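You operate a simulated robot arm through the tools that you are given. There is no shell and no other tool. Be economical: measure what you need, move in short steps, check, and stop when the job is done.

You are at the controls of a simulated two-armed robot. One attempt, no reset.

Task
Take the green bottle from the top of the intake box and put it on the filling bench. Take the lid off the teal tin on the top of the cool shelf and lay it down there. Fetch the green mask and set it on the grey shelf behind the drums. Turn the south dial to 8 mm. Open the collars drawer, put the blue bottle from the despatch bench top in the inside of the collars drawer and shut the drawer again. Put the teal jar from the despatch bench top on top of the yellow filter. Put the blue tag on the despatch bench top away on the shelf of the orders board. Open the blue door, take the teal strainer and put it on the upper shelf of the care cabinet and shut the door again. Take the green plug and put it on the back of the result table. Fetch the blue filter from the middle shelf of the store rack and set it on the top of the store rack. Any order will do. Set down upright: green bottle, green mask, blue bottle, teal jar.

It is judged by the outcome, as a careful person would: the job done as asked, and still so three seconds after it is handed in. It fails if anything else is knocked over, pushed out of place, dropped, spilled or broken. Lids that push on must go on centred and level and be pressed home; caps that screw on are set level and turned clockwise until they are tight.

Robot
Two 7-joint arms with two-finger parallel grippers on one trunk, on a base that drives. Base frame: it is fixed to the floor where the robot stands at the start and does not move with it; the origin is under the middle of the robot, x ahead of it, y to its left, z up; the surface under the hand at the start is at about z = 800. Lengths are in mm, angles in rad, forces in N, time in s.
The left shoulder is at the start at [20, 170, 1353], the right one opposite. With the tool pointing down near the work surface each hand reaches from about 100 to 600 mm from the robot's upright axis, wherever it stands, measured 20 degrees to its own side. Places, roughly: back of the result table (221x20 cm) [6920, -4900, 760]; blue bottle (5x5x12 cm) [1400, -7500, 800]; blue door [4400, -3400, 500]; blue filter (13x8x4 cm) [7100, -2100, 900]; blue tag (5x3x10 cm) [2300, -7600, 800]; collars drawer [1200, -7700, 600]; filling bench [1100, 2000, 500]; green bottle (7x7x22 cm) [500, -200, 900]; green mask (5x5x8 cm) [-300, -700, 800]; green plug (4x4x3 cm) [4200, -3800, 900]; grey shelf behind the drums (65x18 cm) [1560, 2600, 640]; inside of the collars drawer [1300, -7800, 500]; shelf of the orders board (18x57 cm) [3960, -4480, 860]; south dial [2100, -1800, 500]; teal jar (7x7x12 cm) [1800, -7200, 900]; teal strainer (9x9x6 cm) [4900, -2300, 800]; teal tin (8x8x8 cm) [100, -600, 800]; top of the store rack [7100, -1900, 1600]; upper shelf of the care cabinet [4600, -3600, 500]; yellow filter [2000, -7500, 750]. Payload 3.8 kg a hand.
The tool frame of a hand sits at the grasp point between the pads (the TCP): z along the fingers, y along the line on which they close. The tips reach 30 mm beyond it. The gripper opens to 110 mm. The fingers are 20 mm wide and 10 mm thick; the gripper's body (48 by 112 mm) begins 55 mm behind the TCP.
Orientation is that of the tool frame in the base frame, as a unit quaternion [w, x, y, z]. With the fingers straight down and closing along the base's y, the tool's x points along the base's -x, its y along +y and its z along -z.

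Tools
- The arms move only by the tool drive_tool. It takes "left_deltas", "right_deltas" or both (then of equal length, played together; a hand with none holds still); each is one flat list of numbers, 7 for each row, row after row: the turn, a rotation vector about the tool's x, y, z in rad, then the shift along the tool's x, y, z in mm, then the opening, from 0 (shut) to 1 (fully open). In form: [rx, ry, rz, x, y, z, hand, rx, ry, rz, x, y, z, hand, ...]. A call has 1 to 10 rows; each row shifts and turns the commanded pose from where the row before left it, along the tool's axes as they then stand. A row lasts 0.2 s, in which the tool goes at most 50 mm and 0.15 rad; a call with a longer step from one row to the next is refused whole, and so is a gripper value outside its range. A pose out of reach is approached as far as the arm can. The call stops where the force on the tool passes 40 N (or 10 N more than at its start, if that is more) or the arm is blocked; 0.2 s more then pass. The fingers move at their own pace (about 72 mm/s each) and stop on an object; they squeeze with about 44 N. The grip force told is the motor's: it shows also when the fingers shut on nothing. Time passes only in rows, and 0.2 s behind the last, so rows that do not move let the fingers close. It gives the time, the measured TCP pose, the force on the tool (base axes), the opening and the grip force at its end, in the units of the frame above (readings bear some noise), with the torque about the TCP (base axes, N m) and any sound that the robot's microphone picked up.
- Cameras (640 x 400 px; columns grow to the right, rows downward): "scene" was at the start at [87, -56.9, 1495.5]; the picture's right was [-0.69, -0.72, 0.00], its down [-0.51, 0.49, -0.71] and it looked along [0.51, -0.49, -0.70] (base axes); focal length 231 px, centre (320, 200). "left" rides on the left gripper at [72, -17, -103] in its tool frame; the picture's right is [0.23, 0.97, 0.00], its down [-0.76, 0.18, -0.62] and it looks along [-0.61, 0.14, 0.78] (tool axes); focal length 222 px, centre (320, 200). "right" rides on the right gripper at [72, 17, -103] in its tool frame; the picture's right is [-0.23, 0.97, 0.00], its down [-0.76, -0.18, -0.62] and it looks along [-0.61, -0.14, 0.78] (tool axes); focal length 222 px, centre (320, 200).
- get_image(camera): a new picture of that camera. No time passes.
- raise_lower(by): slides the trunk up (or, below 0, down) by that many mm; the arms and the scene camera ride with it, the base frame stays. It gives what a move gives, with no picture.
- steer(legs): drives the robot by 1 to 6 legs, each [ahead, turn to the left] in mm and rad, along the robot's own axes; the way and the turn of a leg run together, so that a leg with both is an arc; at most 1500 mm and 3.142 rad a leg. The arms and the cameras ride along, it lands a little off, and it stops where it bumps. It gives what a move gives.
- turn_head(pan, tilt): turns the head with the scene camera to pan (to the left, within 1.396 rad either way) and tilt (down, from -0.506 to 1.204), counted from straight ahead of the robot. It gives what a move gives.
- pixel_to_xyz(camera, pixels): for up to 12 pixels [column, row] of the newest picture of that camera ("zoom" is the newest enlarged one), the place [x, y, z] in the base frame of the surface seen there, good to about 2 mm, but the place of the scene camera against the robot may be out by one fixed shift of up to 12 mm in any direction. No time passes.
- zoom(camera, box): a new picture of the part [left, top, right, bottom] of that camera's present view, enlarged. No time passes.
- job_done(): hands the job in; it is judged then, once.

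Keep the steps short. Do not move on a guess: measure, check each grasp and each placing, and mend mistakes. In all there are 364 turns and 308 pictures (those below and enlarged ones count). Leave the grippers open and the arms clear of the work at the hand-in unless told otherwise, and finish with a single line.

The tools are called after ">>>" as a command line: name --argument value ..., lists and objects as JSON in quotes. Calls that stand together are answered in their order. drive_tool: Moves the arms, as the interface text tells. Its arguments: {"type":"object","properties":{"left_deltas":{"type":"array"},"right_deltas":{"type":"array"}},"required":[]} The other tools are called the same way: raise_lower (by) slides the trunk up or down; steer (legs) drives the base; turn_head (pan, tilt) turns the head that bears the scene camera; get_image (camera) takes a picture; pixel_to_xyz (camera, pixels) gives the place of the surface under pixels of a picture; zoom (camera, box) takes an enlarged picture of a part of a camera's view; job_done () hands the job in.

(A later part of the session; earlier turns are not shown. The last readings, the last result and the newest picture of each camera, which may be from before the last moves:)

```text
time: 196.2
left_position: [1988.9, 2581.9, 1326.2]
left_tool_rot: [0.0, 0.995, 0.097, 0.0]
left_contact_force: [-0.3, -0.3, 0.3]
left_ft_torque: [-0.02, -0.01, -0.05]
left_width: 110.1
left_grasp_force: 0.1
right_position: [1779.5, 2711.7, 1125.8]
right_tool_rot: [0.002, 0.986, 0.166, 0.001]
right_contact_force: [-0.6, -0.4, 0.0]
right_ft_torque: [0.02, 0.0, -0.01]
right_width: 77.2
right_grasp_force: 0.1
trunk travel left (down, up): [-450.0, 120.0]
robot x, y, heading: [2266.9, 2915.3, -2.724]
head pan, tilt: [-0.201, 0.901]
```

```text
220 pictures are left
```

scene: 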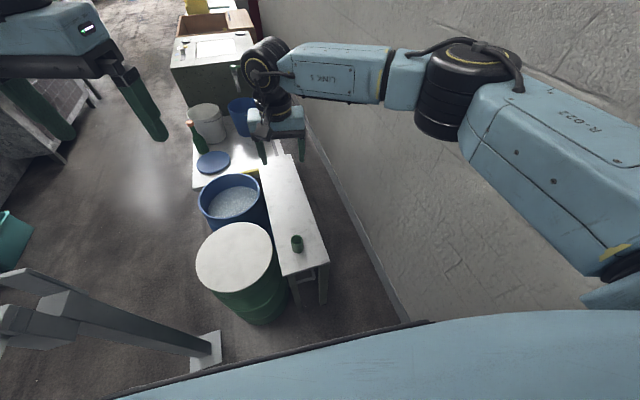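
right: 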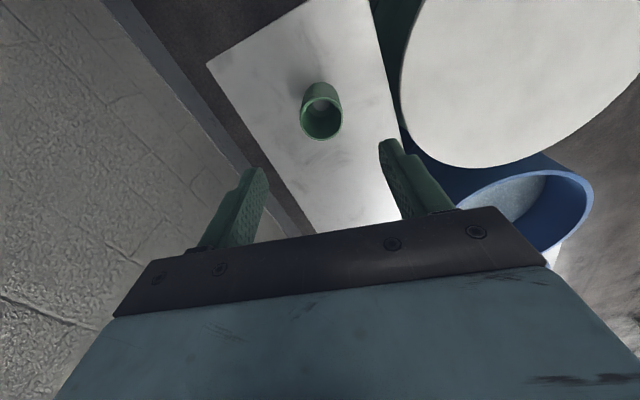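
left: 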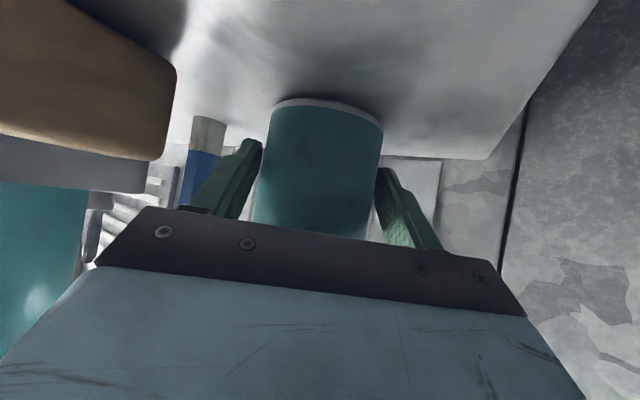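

The mask stands upright on the shelf. I pull the right hand in and drive back out past the post to look for the way round the machine.

>>> drive_tool --right_deltas '[0, 0, 0, 45, 0, 0, 1, 0, 0, 0, 45, 0, 0, 1, 0, 0, 0, 45, 0, 0, 1, 0, 0, 0, 45, 0, 0, 1]' --left_deltas '[0, 0, 0, 30, 0, 0, 1, 0, 0, 0, 30, 0, 0, 1, 0, 0, 0, 30, 0, 0, 1, 0, 0, 0, 0, 0, 0, 1]'

>>> steer --legs '[[0, 1.752], [983, 0], [0, 0.6]]'

>>> turn_head --pan 0.0 --tilt 0.35

>>> get_image --camera "scene"

```text
time: 197.2
left_position: [2075.7, 2597.9, 1328.6]
left_tool_rot: [0.0, 0.995, 0.099, 0.0]
left_contact_force: [-0.2, 0.2, 0.3]
left_ft_torque: [-0.01, -0.01, -0.03]
left_width: 109.8
left_grasp_force: 0.1
right_position: [1952.7, 2767.6, 1128.1]
right_tool_rot: [0.002, 0.986, 0.166, 0.001]
right_contact_force: [0.2, -0.1, 0.8]
right_ft_torque: [-0.04, 0.0, 0.0]
right_width: 109.9
right_grasp_force: 0.1
trunk travel left (down, up): [-450.0, 120.0]
robot x, y, heading: [2265.9, 2915.9, -2.723]
head pan, tilt: [-0.201, 0.901]
```

```text
time: 208.3
left_position: [3188.9, 2184.9, 1327.7]
left_tool_rot: [0.0, 0.292, 0.956, 0.0]
left_contact_force: [-0.6, 0.5, -0.7]
left_ft_torque: [0.01, -0.02, 0.01]
left_width: 110.0
left_grasp_force: 0.0
right_position: [3154.8, 1981.5, 1127.6]
right_tool_rot: [-0.001, 0.225, 0.974, 0.0]
right_contact_force: [0.2, 0.8, 0.1]
right_ft_torque: [-0.01, 0.0, 0.03]
right_width: 110.0
right_grasp_force: 0.1
trunk travel left (down, up): [-450.0, 120.0]
robot x, y, heading: [2830.3, 2095.1, -0.376]
head pan, tilt: [-0.201, 0.901]
```

```text
time: 209.3
left_position: [3189.4, 2184.7, 1327.9]
left_tool_rot: [0.0, 0.291, 0.957, 0.0]
left_contact_force: [-0.1, -0.3, -0.1]
left_ft_torque: [0.01, 0.01, 0.01]
left_width: 109.9
left_grasp_force: 0.1
right_position: [3155.8, 1980.1, 1127.6]
right_tool_rot: [0.0, 0.225, 0.974, 0.001]
right_contact_force: [0.3, 0.1, 0.5]
right_ft_torque: [-0.03, -0.02, 0.01]
right_width: 109.9
right_grasp_force: 0.0
trunk travel left (down, up): [-450.0, 120.0]
robot x, y, heading: [2832.6, 2096.4, -0.373]
head pan, tilt: [0.0, 0.351]
```

```text
219 pictures are left
```

scene: 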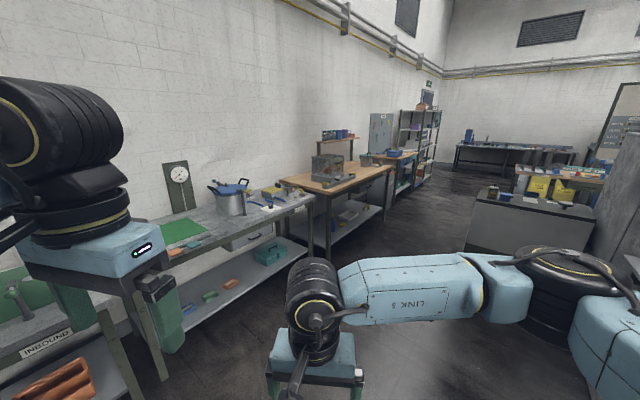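

>>> pixel_to_xyz --camera "scene" --pixels '[[530, 215], [475, 250], [570, 250], [430, 200], [400, 260], [360, 175], [420, 140], [500, 150], [560, 185], [610, 210], [460, 180], [330, 165]]'

>>> zoom --camera "scene" --box '[360, 80, 640, 260]'

>>> turn_head --pan -0.9 --tilt 0.35

>>> get_image --camera "scene"

```text
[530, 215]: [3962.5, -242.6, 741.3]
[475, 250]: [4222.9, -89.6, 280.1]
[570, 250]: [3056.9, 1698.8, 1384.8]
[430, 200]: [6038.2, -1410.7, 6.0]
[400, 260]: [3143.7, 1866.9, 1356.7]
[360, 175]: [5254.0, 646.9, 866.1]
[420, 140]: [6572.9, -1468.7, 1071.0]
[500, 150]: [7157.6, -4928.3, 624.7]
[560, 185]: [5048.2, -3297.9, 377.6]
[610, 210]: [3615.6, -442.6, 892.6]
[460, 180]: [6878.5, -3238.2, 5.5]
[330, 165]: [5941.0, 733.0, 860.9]
```

```text
2.22 times, centred on (500, 170) of scene
```

zoom: 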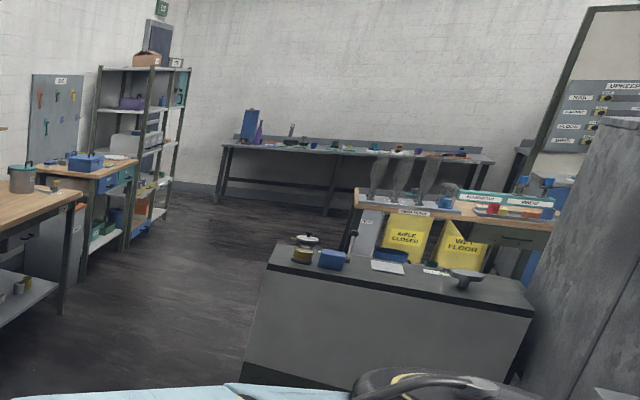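

```text
time: 210.5
left_position: [3190.5, 2184.8, 1328.1]
left_tool_rot: [0.0, 0.292, 0.957, 0.0]
left_contact_force: [-0.9, 0.5, -0.5]
left_ft_torque: [0.02, -0.02, 0.03]
left_width: 110.0
left_grasp_force: 0.1
right_position: [3155.1, 1980.9, 1127.7]
right_tool_rot: [-0.001, 0.225, 0.974, 0.001]
right_contact_force: [0.4, 0.4, -0.9]
right_ft_torque: [0.0, 0.04, 0.02]
right_width: 110.0
right_grasp_force: 0.0
trunk travel left (down, up): [-450.0, 120.0]
robot x, y, heading: [2828.7, 2099.8, -0.374]
head pan, tilt: [-0.901, 0.351]
```

```text
217 pictures are left
```

scene: 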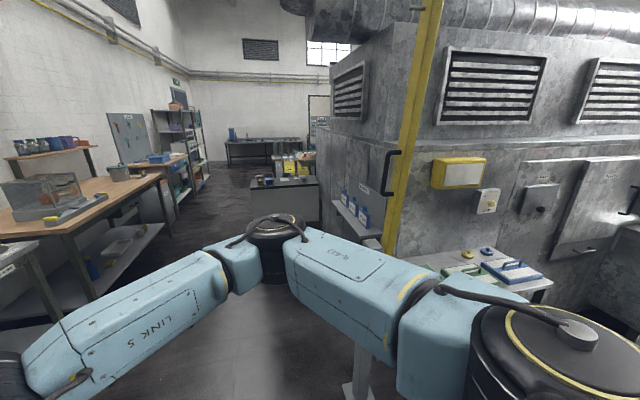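

>>> pixel_to_xyz --camera "scene" --pixels '[[360, 375], [330, 160], [290, 190], [255, 215], [200, 230], [130, 260], [225, 190], [185, 165], [270, 175], [460, 255], [360, 215], [240, 330]]'

```text
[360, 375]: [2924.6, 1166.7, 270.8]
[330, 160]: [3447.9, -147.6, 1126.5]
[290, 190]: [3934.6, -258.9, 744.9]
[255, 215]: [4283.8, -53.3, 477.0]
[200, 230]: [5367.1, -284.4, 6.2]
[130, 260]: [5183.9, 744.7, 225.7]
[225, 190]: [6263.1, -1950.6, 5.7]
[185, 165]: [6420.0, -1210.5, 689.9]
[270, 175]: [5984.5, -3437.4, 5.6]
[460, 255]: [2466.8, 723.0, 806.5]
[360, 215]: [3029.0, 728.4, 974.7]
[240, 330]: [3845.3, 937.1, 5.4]
```

I work in corridor axes (t along, n across). The aisle turns right past the machine's end, between the counter and the east tables. I drive round into it.

>>> steer --legs '[[0, -0.101], [1224, 0], [0, -0.555], [1300, 0], [1200, 0]]'

>>> turn_head --pan -1.2 --tilt 0.35

>>> get_image --camera "scene"

>>> turn_head --pan -0.3 --tilt 0.35

>>> get_image --camera "scene"

```text
time: 231.0
left_position: [5642.7, -795.2, 1328.4]
left_tool_rot: [0.0, 0.587, 0.81, 0.001]
left_contact_force: [-1.0, -0.1, -0.8]
left_ft_torque: [0.01, -0.01, 0.0]
left_width: 110.0
left_grasp_force: 0.1
right_position: [5489.9, -936.9, 1127.1]
right_tool_rot: [0.0, 0.529, 0.849, 0.001]
right_contact_force: [-0.9, -0.5, -0.3]
right_ft_torque: [0.0, 0.01, -0.03]
right_width: 110.1
right_grasp_force: 0.0
trunk travel left (down, up): [-450.0, 120.0]
robot x, y, heading: [5306.4, -643.9, -1.032]
head pan, tilt: [-0.901, 0.351]
```

```text
time: 231.8
left_position: [5642.2, -794.4, 1327.2]
left_tool_rot: [0.0, 0.587, 0.81, 0.0]
left_contact_force: [0.2, -0.1, -0.7]
left_ft_torque: [-0.01, -0.04, -0.04]
left_width: 109.9
left_grasp_force: 0.2
right_position: [5489.9, -936.7, 1127.7]
right_tool_rot: [0.0, 0.529, 0.848, 0.001]
right_contact_force: [-1.1, -0.4, 0.1]
right_ft_torque: [-0.03, 0.03, -0.01]
right_width: 110.0
right_grasp_force: 0.0
trunk travel left (down, up): [-450.0, 120.0]
robot x, y, heading: [5307.0, -643.0, -1.03]
head pan, tilt: [-1.201, 0.351]
```

```text
216 pictures are left
```

scene: 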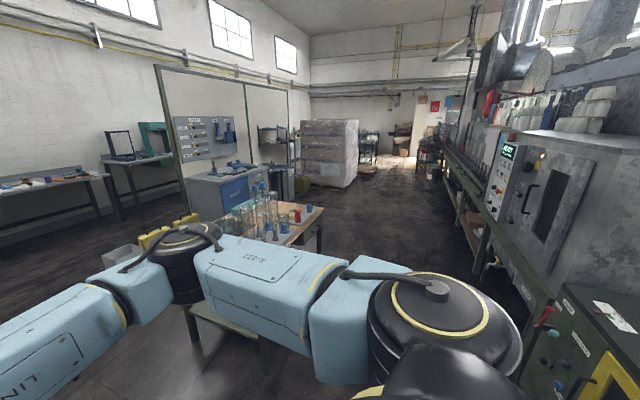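

```text
time: 233.0
left_position: [5641.9, -795.6, 1326.7]
left_tool_rot: [0.0, 0.587, 0.81, 0.0]
left_contact_force: [0.0, -0.4, -1.2]
left_ft_torque: [0.03, 0.03, -0.02]
left_width: 109.9
left_grasp_force: 0.1
right_position: [5490.6, -937.2, 1126.5]
right_tool_rot: [0.0, 0.528, 0.849, 0.002]
right_contact_force: [-0.2, 0.2, 0.0]
right_ft_torque: [0.04, 0.01, 0.03]
right_width: 110.1
right_grasp_force: 0.0
trunk travel left (down, up): [-450.0, 120.0]
robot x, y, heading: [5309.0, -643.9, -1.028]
head pan, tilt: [-0.3, 0.351]
```

```text
215 pictures are left
```

scene: 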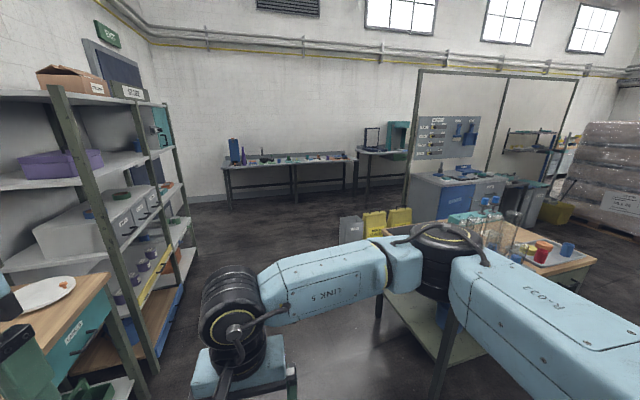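

The aisle is clear. The store rack is to the left ahead. I drive along to stand before it and face it.

>>> steer --legs '[[0, 0.038], [1083, 0], [1083, 0], [0, 1.5325]]'

>>> turn_head --pan 0.0 --tilt 0.4

>>> get_image --camera "scene"

```text
time: 245.7
left_position: [6802.6, -2499.0, 1302.8]
left_tool_rot: [-0.047, 0.503, 0.863, 0.016]
left_contact_force: [0.1, -0.4, -0.1]
left_ft_torque: [0.02, 0.02, -0.03]
left_width: 109.9
left_grasp_force: 0.1
right_position: [6794.7, -2637.4, 1124.8]
right_tool_rot: [-0.006, 0.301, 0.954, 0.004]
right_contact_force: [0.5, -0.5, -0.3]
right_ft_torque: [-0.02, -0.02, 0.0]
right_width: 110.0
right_grasp_force: 0.0
trunk travel left (down, up): [-450.0, 120.0]
robot x, y, heading: [6482.6, -2468.7, -0.564]
head pan, tilt: [-0.3, 0.351]
stopped in leg 4: the robot was blocked; the commanded pose is now the measured one
```

```text
time: 246.4
left_position: [6802.2, -2500.9, 1302.2]
left_tool_rot: [-0.045, 0.502, 0.864, 0.014]
left_contact_force: [0.1, -0.1, 0.9]
left_ft_torque: [0.02, 0.04, 0.02]
left_width: 110.1
left_grasp_force: 0.1
right_position: [6794.7, -2638.3, 1123.2]
right_tool_rot: [-0.007, 0.301, 0.954, 0.003]
right_contact_force: [-0.1, -0.4, -0.6]
right_ft_torque: [0.02, 0.01, 0.01]
right_width: 109.7
right_grasp_force: 0.0
trunk travel left (down, up): [-450.0, 120.0]
robot x, y, heading: [6479.4, -2464.1, -0.562]
head pan, tilt: [0.0, 0.4]
```

```text
214 pictures are left
```

scene: 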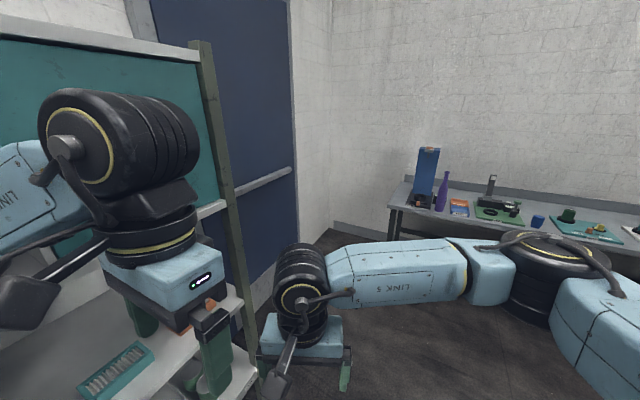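

The turn was blocked: the left arm met the rack's side. I turn back right a little and look for any harm.

>>> steer --legs '[[0, -0.35]]'

>>> turn_head --pan 0.9 --tilt 0.4

>>> get_image --camera "scene"

>>> get_image --camera "left"

```text
time: 247.9
left_position: [6765.4, -2594.7, 1307.8]
left_tool_rot: [-0.032, 0.64, 0.768, 0.018]
left_contact_force: [0.0, -1.1, -0.6]
left_ft_torque: [0.0, -0.03, 0.01]
left_width: 109.8
left_grasp_force: 0.0
right_position: [6710.8, -2723.7, 1128.1]
right_tool_rot: [0.0, 0.46, 0.888, 0.002]
right_contact_force: [-0.1, -0.1, 0.2]
right_ft_torque: [0.02, -0.03, 0.02]
right_width: 110.2
right_grasp_force: 0.1
trunk travel left (down, up): [-450.0, 120.0]
robot x, y, heading: [6479.0, -2466.3, -0.908]
head pan, tilt: [0.0, 0.4]
```

```text
time: 249.1
left_position: [6766.0, -2594.2, 1308.1]
left_tool_rot: [-0.031, 0.64, 0.768, 0.019]
left_contact_force: [0.4, -0.5, -0.1]
left_ft_torque: [-0.01, 0.01, 0.0]
left_width: 110.0
left_grasp_force: 0.1
right_position: [6711.3, -2721.7, 1127.6]
right_tool_rot: [0.001, 0.461, 0.887, 0.002]
right_contact_force: [-0.1, -0.2, 0.2]
right_ft_torque: [0.02, 0.01, -0.01]
right_width: 110.0
right_grasp_force: 0.1
trunk travel left (down, up): [-450.0, 120.0]
robot x, y, heading: [6481.4, -2465.0, -0.908]
head pan, tilt: [0.901, 0.4]
```

```text
213 pictures are left
```

scene: 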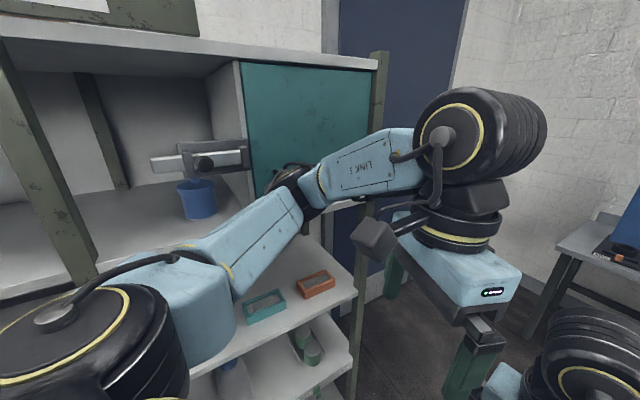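

```text
212 pictures are left
```

left: 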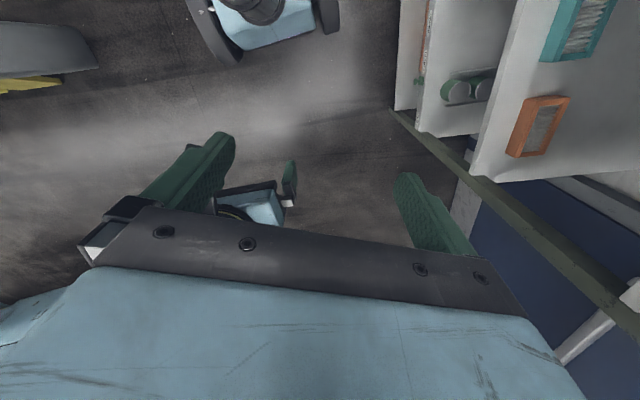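

>>> pixel_to_xyz --camera "scene" --pixels '[[265, 305], [315, 285], [355, 292], [195, 195], [210, 160], [380, 60], [60, 230], [300, 340], [230, 375], [100, 290], [300, 50], [340, 360]]'

>>> zoom --camera "scene" --box '[140, 220, 380, 400]'

```text
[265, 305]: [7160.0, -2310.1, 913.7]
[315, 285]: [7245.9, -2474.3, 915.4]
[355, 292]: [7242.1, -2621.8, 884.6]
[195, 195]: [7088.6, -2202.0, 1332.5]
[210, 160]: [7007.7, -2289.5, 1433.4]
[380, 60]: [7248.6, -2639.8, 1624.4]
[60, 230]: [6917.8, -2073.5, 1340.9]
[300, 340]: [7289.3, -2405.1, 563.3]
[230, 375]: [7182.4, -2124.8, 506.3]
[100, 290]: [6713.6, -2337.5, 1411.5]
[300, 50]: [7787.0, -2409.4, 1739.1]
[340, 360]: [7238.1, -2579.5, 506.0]
```

```text
2.22 times, centred on (260, 310) of scene
```

zoom: 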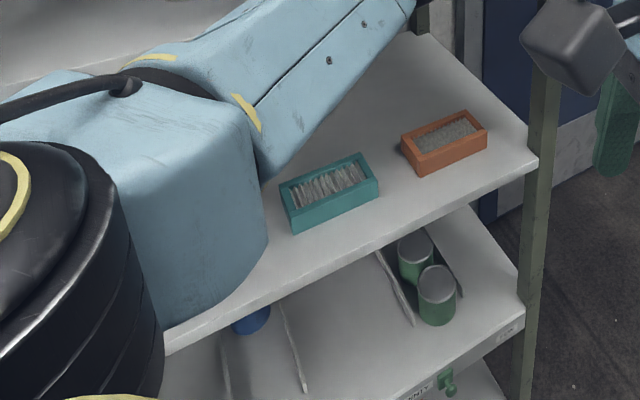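

Nothing was shifted. The left elbow sticks out about 550 mm, so I must turn farther from the rack. I back away along a clear line and then face the rack.

>>> steer --legs '[[0, -1.307], [430, 0], [0, 2.756]]'

>>> turn_head --pan 0.1 --tilt 0.3

>>> get_image --camera "scene"

```text
time: 261.4
left_position: [6383.7, -2555.7, 1308.7]
left_tool_rot: [-0.036, -0.031, 0.999, -0.007]
left_contact_force: [0.7, -0.3, -0.6]
left_ft_torque: [-0.01, 0.0, 0.0]
left_width: 110.0
left_grasp_force: 0.1
right_position: [6506.3, -2626.4, 1127.3]
right_tool_rot: [-0.002, -0.244, 0.97, 0.001]
right_contact_force: [0.7, 0.4, 0.2]
right_ft_torque: [0.01, 0.01, 0.01]
right_width: 110.1
right_grasp_force: 0.1
trunk travel left (down, up): [-450.0, 120.0]
robot x, y, heading: [6220.7, -2827.7, 0.546]
head pan, tilt: [0.901, 0.4]
```

```text
time: 262.6
left_position: [6383.6, -2555.4, 1307.4]
left_tool_rot: [-0.036, -0.03, 0.999, -0.007]
left_contact_force: [0.6, 0.1, -0.1]
left_ft_torque: [-0.03, -0.01, 0.02]
left_width: 110.5
left_grasp_force: 0.0
right_position: [6506.8, -2625.9, 1127.7]
right_tool_rot: [-0.001, -0.245, 0.97, 0.001]
right_contact_force: [-1.4, -0.8, 0.0]
right_ft_torque: [-0.01, -0.02, -0.01]
right_width: 110.1
right_grasp_force: 0.1
trunk travel left (down, up): [-450.0, 120.0]
robot x, y, heading: [6221.7, -2825.6, 0.547]
head pan, tilt: [0.099, 0.3]
```

```text
210 pictures are left
```

scene: 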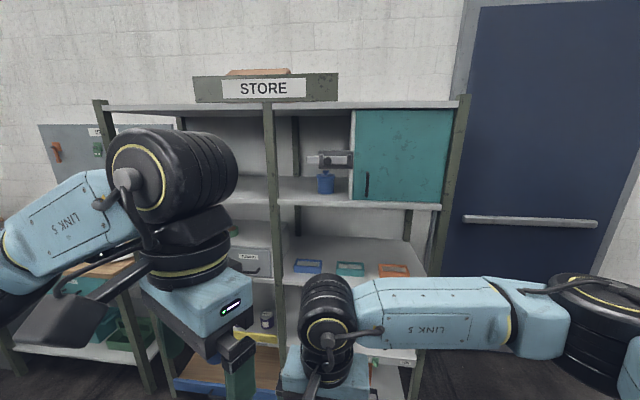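

>>> zoom --camera "scene" --box '[240, 60, 480, 300]'

>>> pixel_to_xyz --camera "scene" --pixels '[[308, 262], [296, 268], [320, 270], [308, 272], [350, 268], [310, 283], [275, 280], [400, 106], [360, 103], [450, 100], [300, 106], [330, 205]]'

```text
1.67 times, centred on (360, 180) of scene
```

zoom: 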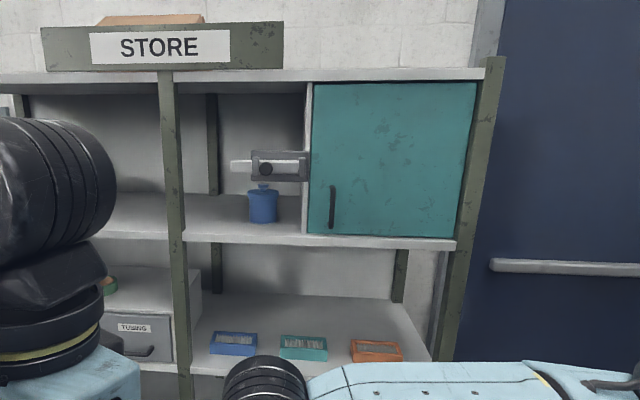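

```text
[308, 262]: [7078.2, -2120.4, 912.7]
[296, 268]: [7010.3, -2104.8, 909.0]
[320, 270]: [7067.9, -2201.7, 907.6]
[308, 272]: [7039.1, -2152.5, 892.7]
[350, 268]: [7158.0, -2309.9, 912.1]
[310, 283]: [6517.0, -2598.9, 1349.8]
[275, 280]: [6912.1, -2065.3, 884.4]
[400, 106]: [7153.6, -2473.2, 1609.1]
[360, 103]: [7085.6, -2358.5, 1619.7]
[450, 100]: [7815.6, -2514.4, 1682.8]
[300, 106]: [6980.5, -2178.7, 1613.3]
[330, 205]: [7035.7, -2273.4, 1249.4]
```

The blue filter lies at t 4923–5003, n -5414…-5527, its long side along the shelf; so it must be gripped front-to-back from above. The right hand suits that. I pre-set the right hand (turned 93°, z 965) and move the robot over.

>>> drive_tool --right_deltas '[0, 0, 0, 8, -35.5, 32.4, 1, 0, 0, 0, 8, -35.5, 32.4, 1, 0, 0, 0, 8, -35.5, 32.4, 1, 0, 0, 0, 8, -35.5, 32.4, 1, 0, 0, 0, 8, -35.5, 32.4, 1, 0, 0, -0.148, 0, 0, 0, 1, 0, 0, -0.148, 0, 0, 0, 1, 0, 0, -0.148, 0, 0, 0, 1, 0, 0, -0.148, 0, 0, 0, 1, 0, 0, -0.148, 0, 0, 0, 1]'

>>> drive_tool --right_deltas '[0, 0, -0.148, 0, 0, 0, 1, 0, 0, -0.148, 0, 0, 0, 1, 0, 0, -0.148, 0, 0, 0, 1, 0, 0, -0.148, 0, 0, 0, 1, 0, 0, -0.148, 0, 0, 0, 1, 0, 0, -0.148, 0, 0, 0, 1]'

>>> steer --legs '[[0, 0.842], [411, 0], [0, -0.848]]'

>>> turn_head --pan -0.3 --tilt 0.5

>>> get_image --camera "scene"

```text
time: 264.8
left_position: [6383.9, -2555.4, 1307.4]
left_tool_rot: [-0.036, -0.031, 0.999, -0.007]
left_contact_force: [-0.2, 0.5, 0.0]
left_ft_torque: [-0.03, -0.01, -0.02]
left_width: 109.9
left_grasp_force: 0.1
right_position: [6554.7, -2802.1, 964.3]
right_tool_rot: [-0.001, -0.58, 0.815, 0.001]
right_contact_force: [-0.8, 0.2, -0.1]
right_ft_torque: [-0.03, 0.0, 0.0]
right_width: 110.0
right_grasp_force: 0.1
trunk travel left (down, up): [-450.0, 120.0]
robot x, y, heading: [6223.5, -2823.3, 0.546]
head pan, tilt: [0.099, 0.3]
```

```text
time: 266.2
left_position: [6383.2, -2554.0, 1307.7]
left_tool_rot: [-0.035, -0.031, 0.999, -0.008]
left_contact_force: [0.5, 0.3, -0.1]
left_ft_torque: [0.0, -0.02, 0.03]
left_width: 110.0
left_grasp_force: 0.0
right_position: [6552.9, -2799.8, 964.6]
right_tool_rot: [0.001, 0.873, -0.487, -0.001]
right_contact_force: [-0.3, 0.4, -0.2]
right_ft_torque: [-0.04, 0.0, 0.01]
right_width: 110.1
right_grasp_force: 0.1
trunk travel left (down, up): [-450.0, 120.0]
robot x, y, heading: [6220.7, -2822.1, 0.547]
head pan, tilt: [0.099, 0.3]
```

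```text
time: 273.1
left_position: [6470.6, -2155.2, 1307.1]
left_tool_rot: [-0.036, -0.021, 0.999, -0.007]
left_contact_force: [0.2, 0.4, 1.0]
left_ft_torque: [-0.02, 0.02, -0.02]
left_width: 110.0
left_grasp_force: 0.1
right_position: [6636.2, -2403.1, 963.7]
right_tool_rot: [0.0, 0.868, -0.496, -0.001]
right_contact_force: [-0.5, 0.0, -0.5]
right_ft_torque: [0.0, 0.02, 0.02]
right_width: 110.1
right_grasp_force: 0.0
trunk travel left (down, up): [-450.0, 120.0]
robot x, y, heading: [6304.0, -2420.6, 0.528]
head pan, tilt: [0.099, 0.3]
```

```text
time: 273.9
left_position: [6469.1, -2154.2, 1308.1]
left_tool_rot: [-0.036, -0.021, 0.999, -0.007]
left_contact_force: [0.2, -0.1, 0.1]
left_ft_torque: [-0.01, 0.0, 0.01]
left_width: 109.8
left_grasp_force: 0.1
right_position: [6636.2, -2403.4, 965.9]
right_tool_rot: [0.0, 0.868, -0.496, -0.002]
right_contact_force: [-0.6, -0.6, 0.2]
right_ft_torque: [-0.01, 0.01, 0.01]
right_width: 110.1
right_grasp_force: 0.0
trunk travel left (down, up): [-450.0, 120.0]
robot x, y, heading: [6302.4, -2416.7, 0.529]
head pan, tilt: [-0.3, 0.499]
```

```text
208 pictures are left
```

scene: 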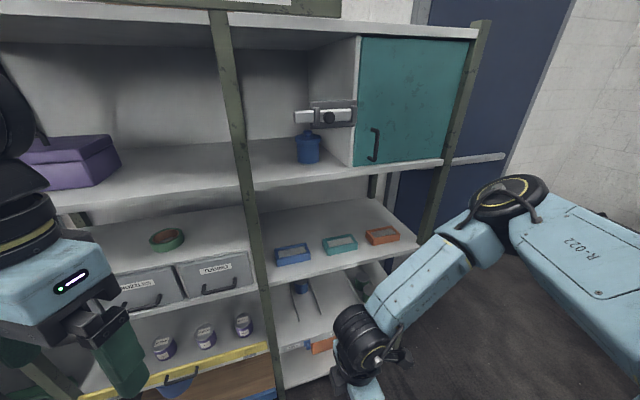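

I pull the left hand back a little and drive 310 mm forward toward the rack.

>>> drive_tool --left_deltas '[0, 0, 0, 30, -18, 0, 1, 0, 0, 0, 30, -18, 0, 1]'

>>> steer --legs '[[310, 0]]'

>>> get_image --camera "scene"

>>> get_image --camera "right"

```text
time: 274.6
left_position: [6410.6, -2193.7, 1311.6]
left_tool_rot: [-0.035, -0.021, 0.999, -0.005]
left_contact_force: [-0.2, 0.0, 0.6]
left_ft_torque: [0.01, -0.03, 0.0]
left_width: 109.7
left_grasp_force: 0.1
right_position: [6635.2, -2404.3, 963.7]
right_tool_rot: [0.0, 0.868, -0.496, -0.001]
right_contact_force: [0.2, 0.9, -0.2]
right_ft_torque: [0.02, -0.04, -0.01]
right_width: 110.0
right_grasp_force: 0.0
trunk travel left (down, up): [-450.0, 120.0]
robot x, y, heading: [6307.1, -2416.9, 0.524]
head pan, tilt: [-0.3, 0.499]
```

```text
time: 276.6
left_position: [6677.9, -2039.4, 1311.9]
left_tool_rot: [-0.036, -0.021, 0.999, -0.007]
left_contact_force: [-0.1, 1.0, 0.0]
left_ft_torque: [0.01, 0.02, -0.01]
left_width: 109.7
left_grasp_force: 0.0
right_position: [6902.0, -2249.5, 963.9]
right_tool_rot: [0.001, 0.868, -0.497, -0.002]
right_contact_force: [-0.3, -1.0, 0.4]
right_ft_torque: [0.01, 0.0, -0.01]
right_width: 109.9
right_grasp_force: 0.2
trunk travel left (down, up): [-450.0, 120.0]
robot x, y, heading: [6568.0, -2266.7, 0.526]
head pan, tilt: [-0.3, 0.499]
```

```text
207 pictures are left
```

scene: 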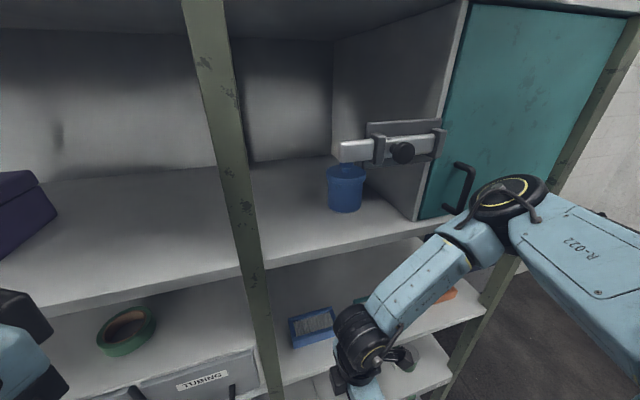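

```text
206 pictures are left
```

right: 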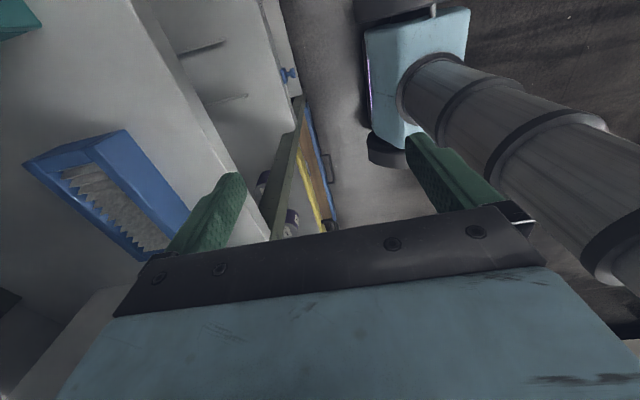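

>>> pixel_to_xyz --camera "right" --pixels '[[28, 162], [125, 132], [186, 208], [140, 255], [115, 200], [180, 90], [75, 145], [200, 110], [290, 130]]'

>>> pixel_to_xyz --camera "scene" --pixels '[[350, 325], [350, 308], [285, 258], [400, 235]]'

```text
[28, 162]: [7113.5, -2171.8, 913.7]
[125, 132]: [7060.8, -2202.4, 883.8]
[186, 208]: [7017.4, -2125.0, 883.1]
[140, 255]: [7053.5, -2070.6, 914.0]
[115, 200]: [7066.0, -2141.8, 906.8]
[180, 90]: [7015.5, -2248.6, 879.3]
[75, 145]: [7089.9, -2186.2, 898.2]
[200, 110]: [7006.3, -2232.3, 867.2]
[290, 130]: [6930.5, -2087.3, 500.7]
```

```text
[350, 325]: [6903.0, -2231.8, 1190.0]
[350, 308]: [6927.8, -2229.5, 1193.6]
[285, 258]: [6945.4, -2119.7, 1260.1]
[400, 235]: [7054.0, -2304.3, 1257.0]
```

The filter's centre is t 4948, n -5465, its top z 914. I move the hand 192 mm in and 17 mm left above it.

>>> drive_tool --right_deltas '[0, 0, 0, -4.3, -48, 0, 1, 0, 0, 0, -4.3, -48, 0, 1, 0, 0, 0, -4.3, -48, 0, 1, 0, 0, 0, -4.3, -48, 0, 1]'

>>> get_image --camera "right"

>>> get_image --camera "scene"

```text
time: 277.6
left_position: [6677.5, -2038.7, 1312.7]
left_tool_rot: [-0.035, -0.021, 0.999, -0.007]
left_contact_force: [-0.3, -1.1, 0.7]
left_ft_torque: [0.01, -0.01, -0.03]
left_width: 110.0
left_grasp_force: 0.0
right_position: [6929.5, -2209.2, 953.6]
right_tool_rot: [-0.002, 0.868, -0.496, 0.0]
right_contact_force: [-0.1, 0.0, -0.5]
right_ft_torque: [0.0, -0.02, 0.02]
right_width: 109.8
right_grasp_force: 0.0
right hand out of reach, approached as far as the arm can: row 1, 2, 3, 4
trunk travel left (down, up): [-450.0, 120.0]
robot x, y, heading: [6569.2, -2263.5, 0.524]
head pan, tilt: [-0.3, 0.499]
```

```text
205 pictures are left
```

right: 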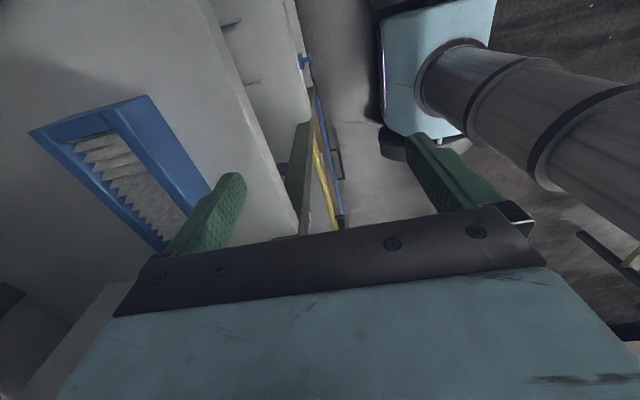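

```text
204 pictures are left
```

scene: 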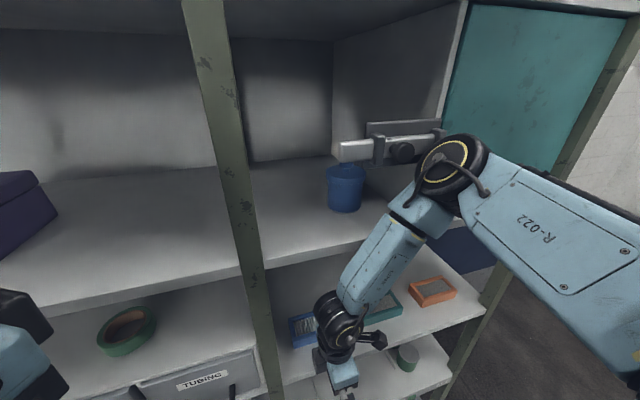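

The arm can't reach in with the hand turned that way. I back out and turn the hand the other way round (by +π) before trying again.

>>> drive_tool --right_deltas '[0, 0, 0, 0, 30, 0, 1, 0, 0, 0, 0, 40, 0, 1, 0, 0, 0.15, 0, 0, 0, 1, 0, 0, 0.15, 0, 0, 0, 1, 0, 0, 0.15, 0, 0, 0, 1, 0, 0, 0.15, 0, 0, 0, 1, 0, 0, 0.15, 0, 0, 0, 1, 0, 0, 0.15, 0, 0, 0, 1, 0, 0, 0.15, 0, 0, 0, 1, 0, 0, 0.15, 0, 0, 0, 1]'

>>> drive_tool --right_deltas '[0, 0, 0.15, 0, 0, 0, 1, 0, 0, 0.15, 0, 0, 0, 1, 0, 0, 0.15, 0, 0, 0, 1, 0, 0, 0.15, 0, 0, 0, 1, 0, 0, 0.15, 0, 0, 0, 1, 0, 0, 0.15, 0, 0, 0, 1, 0, 0, 0.15, 0, 0, 0, 1, 0, 0, 0.15, 0, 0, 0, 1, 0, 0, 0.15, 0, 0, 0, 1]'

>>> drive_tool --right_deltas '[0, 0, 0.15, 0, 0, 0, 1, 0, 0, 0.15, 0, 0, 0, 1, 0, 0, 0.15, 0, 0, 0, 1, 0, 0, 0.14, 0, 0, 0, 1]'

>>> get_image --camera "scene"

```text
time: 279.8
left_position: [6676.7, -2039.2, 1312.9]
left_tool_rot: [-0.036, -0.02, 0.999, -0.007]
left_contact_force: [0.4, 0.7, 0.0]
left_ft_torque: [0.01, 0.0, 0.0]
left_width: 110.0
left_grasp_force: 0.1
right_position: [6869.8, -2242.7, 955.8]
right_tool_rot: [-0.001, -0.436, 0.9, 0.0]
right_contact_force: [-0.5, -0.3, 0.0]
right_ft_torque: [0.0, 0.02, 0.01]
right_width: 110.2
right_grasp_force: 0.0
trunk travel left (down, up): [-450.0, 120.0]
robot x, y, heading: [6569.0, -2267.2, 0.529]
head pan, tilt: [-0.3, 0.499]
```

```text
time: 281.8
left_position: [6676.2, -2037.4, 1313.9]
left_tool_rot: [-0.035, -0.02, 0.999, -0.006]
left_contact_force: [0.6, 0.1, 0.4]
left_ft_torque: [-0.03, 0.01, 0.01]
left_width: 110.0
left_grasp_force: 0.1
right_position: [6869.6, -2242.6, 956.3]
right_tool_rot: [-0.001, 0.222, 0.975, 0.0]
right_contact_force: [-0.1, 0.3, 0.1]
right_ft_torque: [0.01, -0.02, -0.01]
right_width: 110.1
right_grasp_force: 0.0
trunk travel left (down, up): [-450.0, 120.0]
robot x, y, heading: [6567.5, -2266.2, 0.524]
head pan, tilt: [-0.3, 0.499]
```

```text
time: 282.8
left_position: [6677.2, -2038.7, 1312.4]
left_tool_rot: [-0.035, -0.021, 0.999, -0.006]
left_contact_force: [0.6, 0.1, 0.3]
left_ft_torque: [-0.01, -0.01, 0.0]
left_width: 110.0
left_grasp_force: 0.0
right_position: [6868.3, -2242.3, 955.5]
right_tool_rot: [0.0, 0.496, 0.868, 0.0]
right_contact_force: [-0.1, 0.7, -0.2]
right_ft_torque: [0.01, 0.0, 0.0]
right_width: 110.2
right_grasp_force: 0.0
trunk travel left (down, up): [-450.0, 120.0]
robot x, y, heading: [6571.6, -2271.7, 0.523]
head pan, tilt: [-0.3, 0.499]
```

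```text
203 pictures are left
```

scene: 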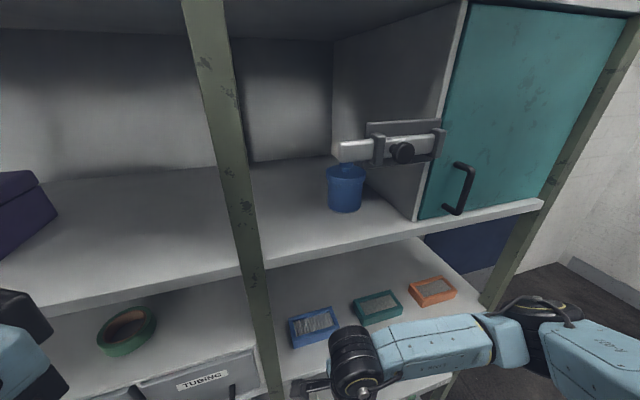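

The forearm now lies flat and the elbow is out of the way. I shift 25 mm right first (to keep the camera off the upright), then move in over the filter.

>>> drive_tool --right_deltas '[0, 0, 0, -25, 0, -8, 1, 0, 0, 0, 0, 43, 0, 1, 0, 0, 0, 0, 43, 0, 1, 0, 0, 0, 0, 43, 0, 1, 0, 0, 0, 0, 43, 0, 1, 0, 0, 0, 0, 43, 0, 1]'

>>> get_image --camera "right"

>>> get_image --camera "scene"

```text
time: 284.2
left_position: [6676.9, -2037.9, 1313.6]
left_tool_rot: [-0.036, -0.021, 0.999, -0.007]
left_contact_force: [0.1, 0.0, -0.5]
left_ft_torque: [0.01, 0.0, 0.01]
left_width: 109.7
left_grasp_force: 0.1
right_position: [7066.6, -2153.4, 964.0]
right_tool_rot: [-0.001, 0.494, 0.87, -0.001]
right_contact_force: [0.4, 0.2, -1.0]
right_ft_torque: [-0.03, 0.01, 0.01]
right_width: 110.1
right_grasp_force: 0.1
trunk travel left (down, up): [-450.0, 120.0]
robot x, y, heading: [6570.6, -2266.9, 0.523]
head pan, tilt: [-0.3, 0.499]
```

```text
202 pictures are left
```

right: 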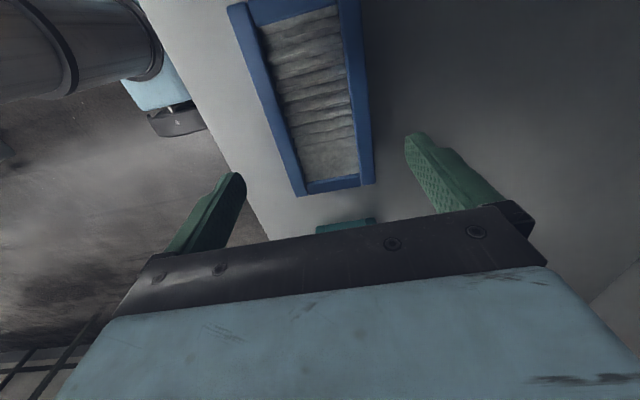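

```text
201 pictures are left
```

scene: 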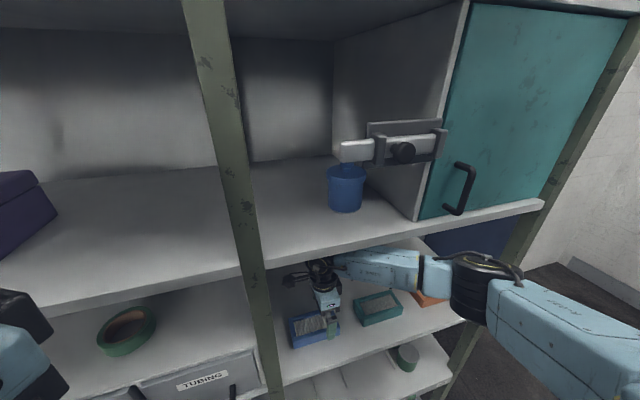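

>>> pixel_to_xyz --camera "right" --pixels '[[300, 192], [372, 182], [232, 8], [355, 10], [270, 100], [362, 100], [290, 150], [367, 150], [340, 100]]'

```text
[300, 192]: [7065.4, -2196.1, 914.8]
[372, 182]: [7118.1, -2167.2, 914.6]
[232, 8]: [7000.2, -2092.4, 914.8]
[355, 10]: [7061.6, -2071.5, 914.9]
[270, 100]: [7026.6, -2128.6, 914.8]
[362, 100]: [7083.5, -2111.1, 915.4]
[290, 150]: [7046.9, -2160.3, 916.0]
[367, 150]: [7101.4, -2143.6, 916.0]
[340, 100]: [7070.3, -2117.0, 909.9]
```

The filter is 60 mm deep and centred near (7061,-2132). I correct by (+10,+5) and go down to z 918 and close.

>>> drive_tool --right_deltas '[0, 0, 0, 10, 5, 10, 0.9, 0, 0, 0, 0, 0, 30, 0.9, 0, 0, 0, 0, 0, 6, 0.9, 0, 0, 0, 0, 0, 0, 0, 0, 0, 0, 0, 0, 0, 0, 0, 0, 0, 0, 0, 0, 0]'

>>> get_image --camera "right"

```text
time: 285.6
left_position: [6676.1, -2039.7, 1312.6]
left_tool_rot: [-0.035, -0.022, 0.999, -0.007]
left_contact_force: [0.3, -0.9, 0.8]
left_ft_torque: [-0.03, -0.02, -0.04]
left_width: 110.2
left_grasp_force: 0.0
right_position: [7065.1, -2141.4, 917.6]
right_tool_rot: [-0.001, 0.495, 0.869, 0.0]
right_contact_force: [0.3, 0.0, 0.5]
right_ft_torque: [0.01, 0.0, 0.01]
right_width: 69.2
right_grasp_force: 43.3
trunk travel left (down, up): [-450.0, 120.0]
robot x, y, heading: [6569.1, -2264.7, 0.531]
head pan, tilt: [-0.3, 0.499]
```

```text
200 pictures are left
```

right: 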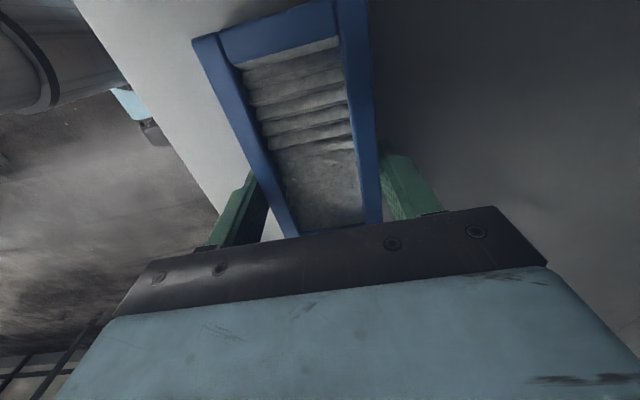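

Held (69 mm, 43 N). I lift 40 mm and draw straight out.

>>> drive_tool --right_deltas '[0, 0, 0, 0, 0, -15, 0, 0, 0, 0, -10, 0, -27, 0, 0, 0, 0, 0, -44, 0, 0, 0, 0, 0, 0, -44, 0, 0, 0, 0, 0, 0, -44, 0, 0, 0, 0, 0, 0, -44, 0, 0, 0, 0, 0, 0, -44, 0, 0, 0, 0, 0, 0, -30, 0, 0]'

>>> get_image --camera "right"

```text
time: 287.4
left_position: [6677.0, -2039.8, 1312.9]
left_tool_rot: [-0.035, -0.021, 0.999, -0.007]
left_contact_force: [-0.1, -0.2, 0.1]
left_ft_torque: [0.03, -0.02, 0.01]
left_width: 109.9
left_grasp_force: 0.0
right_position: [6856.9, -2280.1, 960.5]
right_tool_rot: [-0.001, 0.495, 0.869, -0.001]
right_contact_force: [0.6, 0.1, -0.5]
right_ft_torque: [-0.01, 0.0, -0.01]
right_width: 69.1
right_grasp_force: 43.6
trunk travel left (down, up): [-450.0, 120.0]
robot x, y, heading: [6573.7, -2265.8, 0.527]
head pan, tilt: [-0.3, 0.499]
```

```text
199 pictures are left
```

right: 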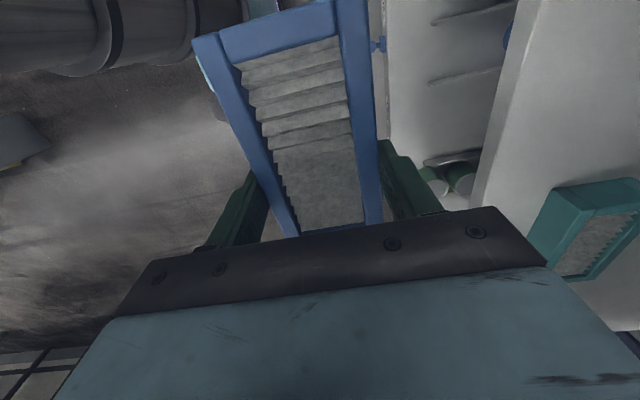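

I reverse 300 mm to have room for raising the arm, then raise the trunk and look at the rack top.

>>> steer --legs '[[-300, 0]]'

>>> raise_lower --by 120

>>> turn_head --pan 0.0 --tilt 0.0

>>> get_image --camera "scene"

```text
time: 289.5
left_position: [6417.2, -2191.1, 1312.9]
left_tool_rot: [-0.035, -0.022, 0.999, -0.007]
left_contact_force: [0.1, -0.7, -0.5]
left_ft_torque: [-0.01, 0.0, 0.01]
left_width: 110.0
left_grasp_force: 0.1
right_position: [6597.1, -2429.9, 960.9]
right_tool_rot: [-0.001, 0.494, 0.869, 0.0]
right_contact_force: [-0.2, 0.7, -0.3]
right_ft_torque: [0.02, 0.01, 0.01]
right_width: 69.1
right_grasp_force: 44.2
trunk travel left (down, up): [-450.0, 120.0]
robot x, y, heading: [6311.7, -2420.7, 0.528]
head pan, tilt: [-0.3, 0.499]
```

```text
time: 291.0
left_position: [6417.1, -2190.1, 1432.4]
left_tool_rot: [-0.036, -0.023, 0.999, -0.007]
left_contact_force: [0.2, -0.5, 0.5]
left_ft_torque: [0.01, -0.01, -0.06]
left_width: 110.1
left_grasp_force: 0.0
right_position: [6597.9, -2430.1, 1080.1]
right_tool_rot: [-0.001, 0.494, 0.869, 0.0]
right_contact_force: [-0.6, 0.8, -0.2]
right_ft_torque: [0.0, 0.01, -0.01]
right_width: 68.9
right_grasp_force: 44.1
trunk travel left (down, up): [-570.0, 0.0]
robot x, y, heading: [6313.9, -2414.2, 0.528]
head pan, tilt: [-0.3, 0.499]
```

```text
time: 291.9
left_position: [6416.0, -2190.4, 1433.5]
left_tool_rot: [-0.036, -0.022, 0.999, -0.006]
left_contact_force: [-0.3, 0.4, -0.1]
left_ft_torque: [0.04, 0.02, -0.03]
left_width: 109.8
left_grasp_force: 0.1
right_position: [6598.4, -2430.3, 1080.8]
right_tool_rot: [-0.001, 0.494, 0.869, -0.002]
right_contact_force: [0.2, -0.3, 0.3]
right_ft_torque: [0.0, 0.0, 0.03]
right_width: 68.9
right_grasp_force: 44.1
trunk travel left (down, up): [-570.0, 0.0]
robot x, y, heading: [6312.0, -2416.5, 0.523]
head pan, tilt: [0.0, 0.0]
```

```text
198 pictures are left
```

scene: 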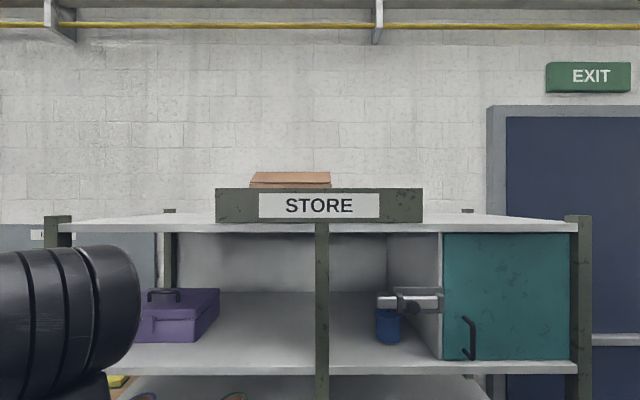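

>>> pixel_to_xyz --camera "scene" --pixels '[[500, 221], [500, 227], [425, 221], [460, 217], [550, 225], [422, 200], [578, 220], [480, 215]]'

>>> zoom --camera "scene" --box '[400, 180, 600, 260]'

```text
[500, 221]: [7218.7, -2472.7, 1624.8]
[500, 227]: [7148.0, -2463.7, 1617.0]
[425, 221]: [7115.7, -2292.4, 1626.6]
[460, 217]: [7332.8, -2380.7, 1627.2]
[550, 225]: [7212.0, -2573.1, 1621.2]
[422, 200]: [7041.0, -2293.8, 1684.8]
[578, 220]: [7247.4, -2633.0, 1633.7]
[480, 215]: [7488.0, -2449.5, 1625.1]
```

```text
3.20 times, centred on (500, 220) of scene
```

zoom: 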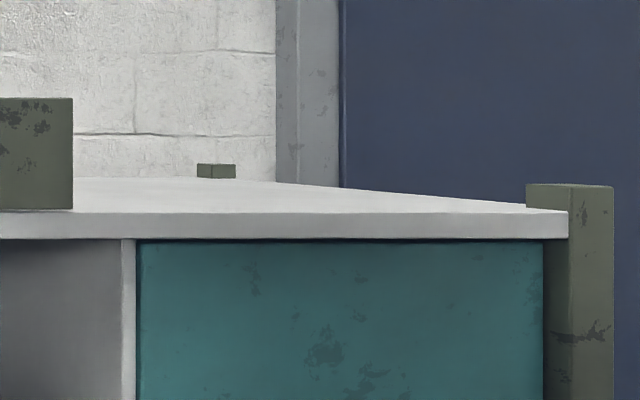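

The top (z about 1621) is empty right of the sign, n -5592 to -5988. I shift the robot 288 mm right, then raise the filter.

>>> steer --legs '[[0, -1.55], [288, 0], [0, 1.57]]'

>>> drive_tool --right_deltas '[0, 0, 0, 0, 0, -48, 0, 0, 0, 0, 0, 0, -48, 0, 0, 0, 0, 0, 0, -48, 0, 0, 0, 0, 0, 0, -48, 0, 0, 0, 0, 0, 0, -48, 0, 0, 0, 0, 0, 0, -48, 0, 0, 0, 0, 0, 0, -48, 0, 0, 0, 0, 0, 0, -48, 0, 0, 0, 0, 0, 0, -48, 0, 0, 0, 0, 0, 0, -48, 0]'

>>> drive_tool --right_deltas '[0, 0, 0, 0, 0, -48, 0, 0, 0, 0, 0, 0, -48, 0, 0, 0, 0, 0, 0, -40, 0]'

>>> get_image --camera "scene"

```text
time: 301.5
left_position: [6568.7, -2446.0, 1433.5]
left_tool_rot: [-0.036, -0.012, 0.999, -0.007]
left_contact_force: [-0.7, -1.0, -0.1]
left_ft_torque: [0.0, -0.04, 0.0]
left_width: 110.0
left_grasp_force: 0.1
right_position: [6746.3, -2690.7, 1080.0]
right_tool_rot: [-0.001, 0.504, 0.864, -0.001]
right_contact_force: [-0.5, -0.4, -0.5]
right_ft_torque: [-0.02, -0.01, 0.01]
right_width: 69.2
right_grasp_force: 43.7
trunk travel left (down, up): [-570.0, 0.0]
robot x, y, heading: [6459.2, -2672.9, 0.504]
head pan, tilt: [0.0, 0.0]
```

```text
time: 303.7
left_position: [6568.5, -2447.0, 1433.1]
left_tool_rot: [-0.034, -0.012, 0.999, -0.007]
left_contact_force: [0.3, -0.1, -0.2]
left_ft_torque: [0.0, 0.02, 0.01]
left_width: 110.3
left_grasp_force: 0.1
right_position: [6752.1, -2679.3, 1556.6]
right_tool_rot: [0.0, 0.503, 0.864, 0.0]
right_contact_force: [-0.6, -0.1, 0.0]
right_ft_torque: [0.01, 0.0, -0.01]
right_width: 69.1
right_grasp_force: 43.8
right hand out of reach, approached as far as the arm can: row 3, 4
trunk travel left (down, up): [-570.0, 0.0]
robot x, y, heading: [6463.0, -2671.1, 0.507]
head pan, tilt: [0.0, 0.0]
```

```text
time: 304.5
left_position: [6569.2, -2446.6, 1432.4]
left_tool_rot: [-0.034, -0.011, 0.999, -0.006]
left_contact_force: [-0.6, -0.8, 0.0]
left_ft_torque: [0.04, -0.01, 0.0]
left_width: 110.2
left_grasp_force: 0.0
right_position: [6752.0, -2679.9, 1694.6]
right_tool_rot: [-0.002, 0.503, 0.864, -0.001]
right_contact_force: [0.1, 0.0, -0.7]
right_ft_torque: [-0.03, -0.05, -0.02]
right_width: 69.1
right_grasp_force: 44.3
trunk travel left (down, up): [-570.0, 0.0]
robot x, y, heading: [6460.8, -2673.8, 0.506]
head pan, tilt: [0.0, 0.0]
```

```text
196 pictures are left
```

scene: 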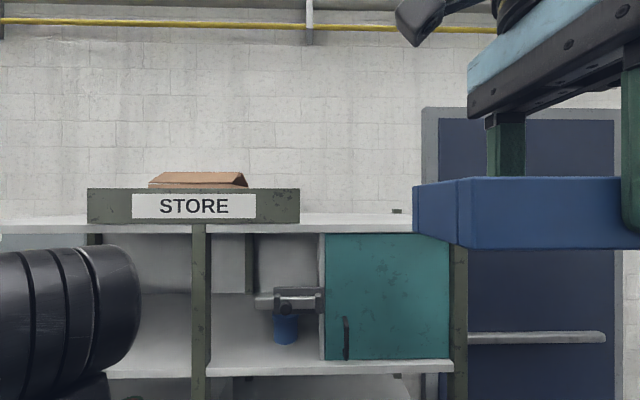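

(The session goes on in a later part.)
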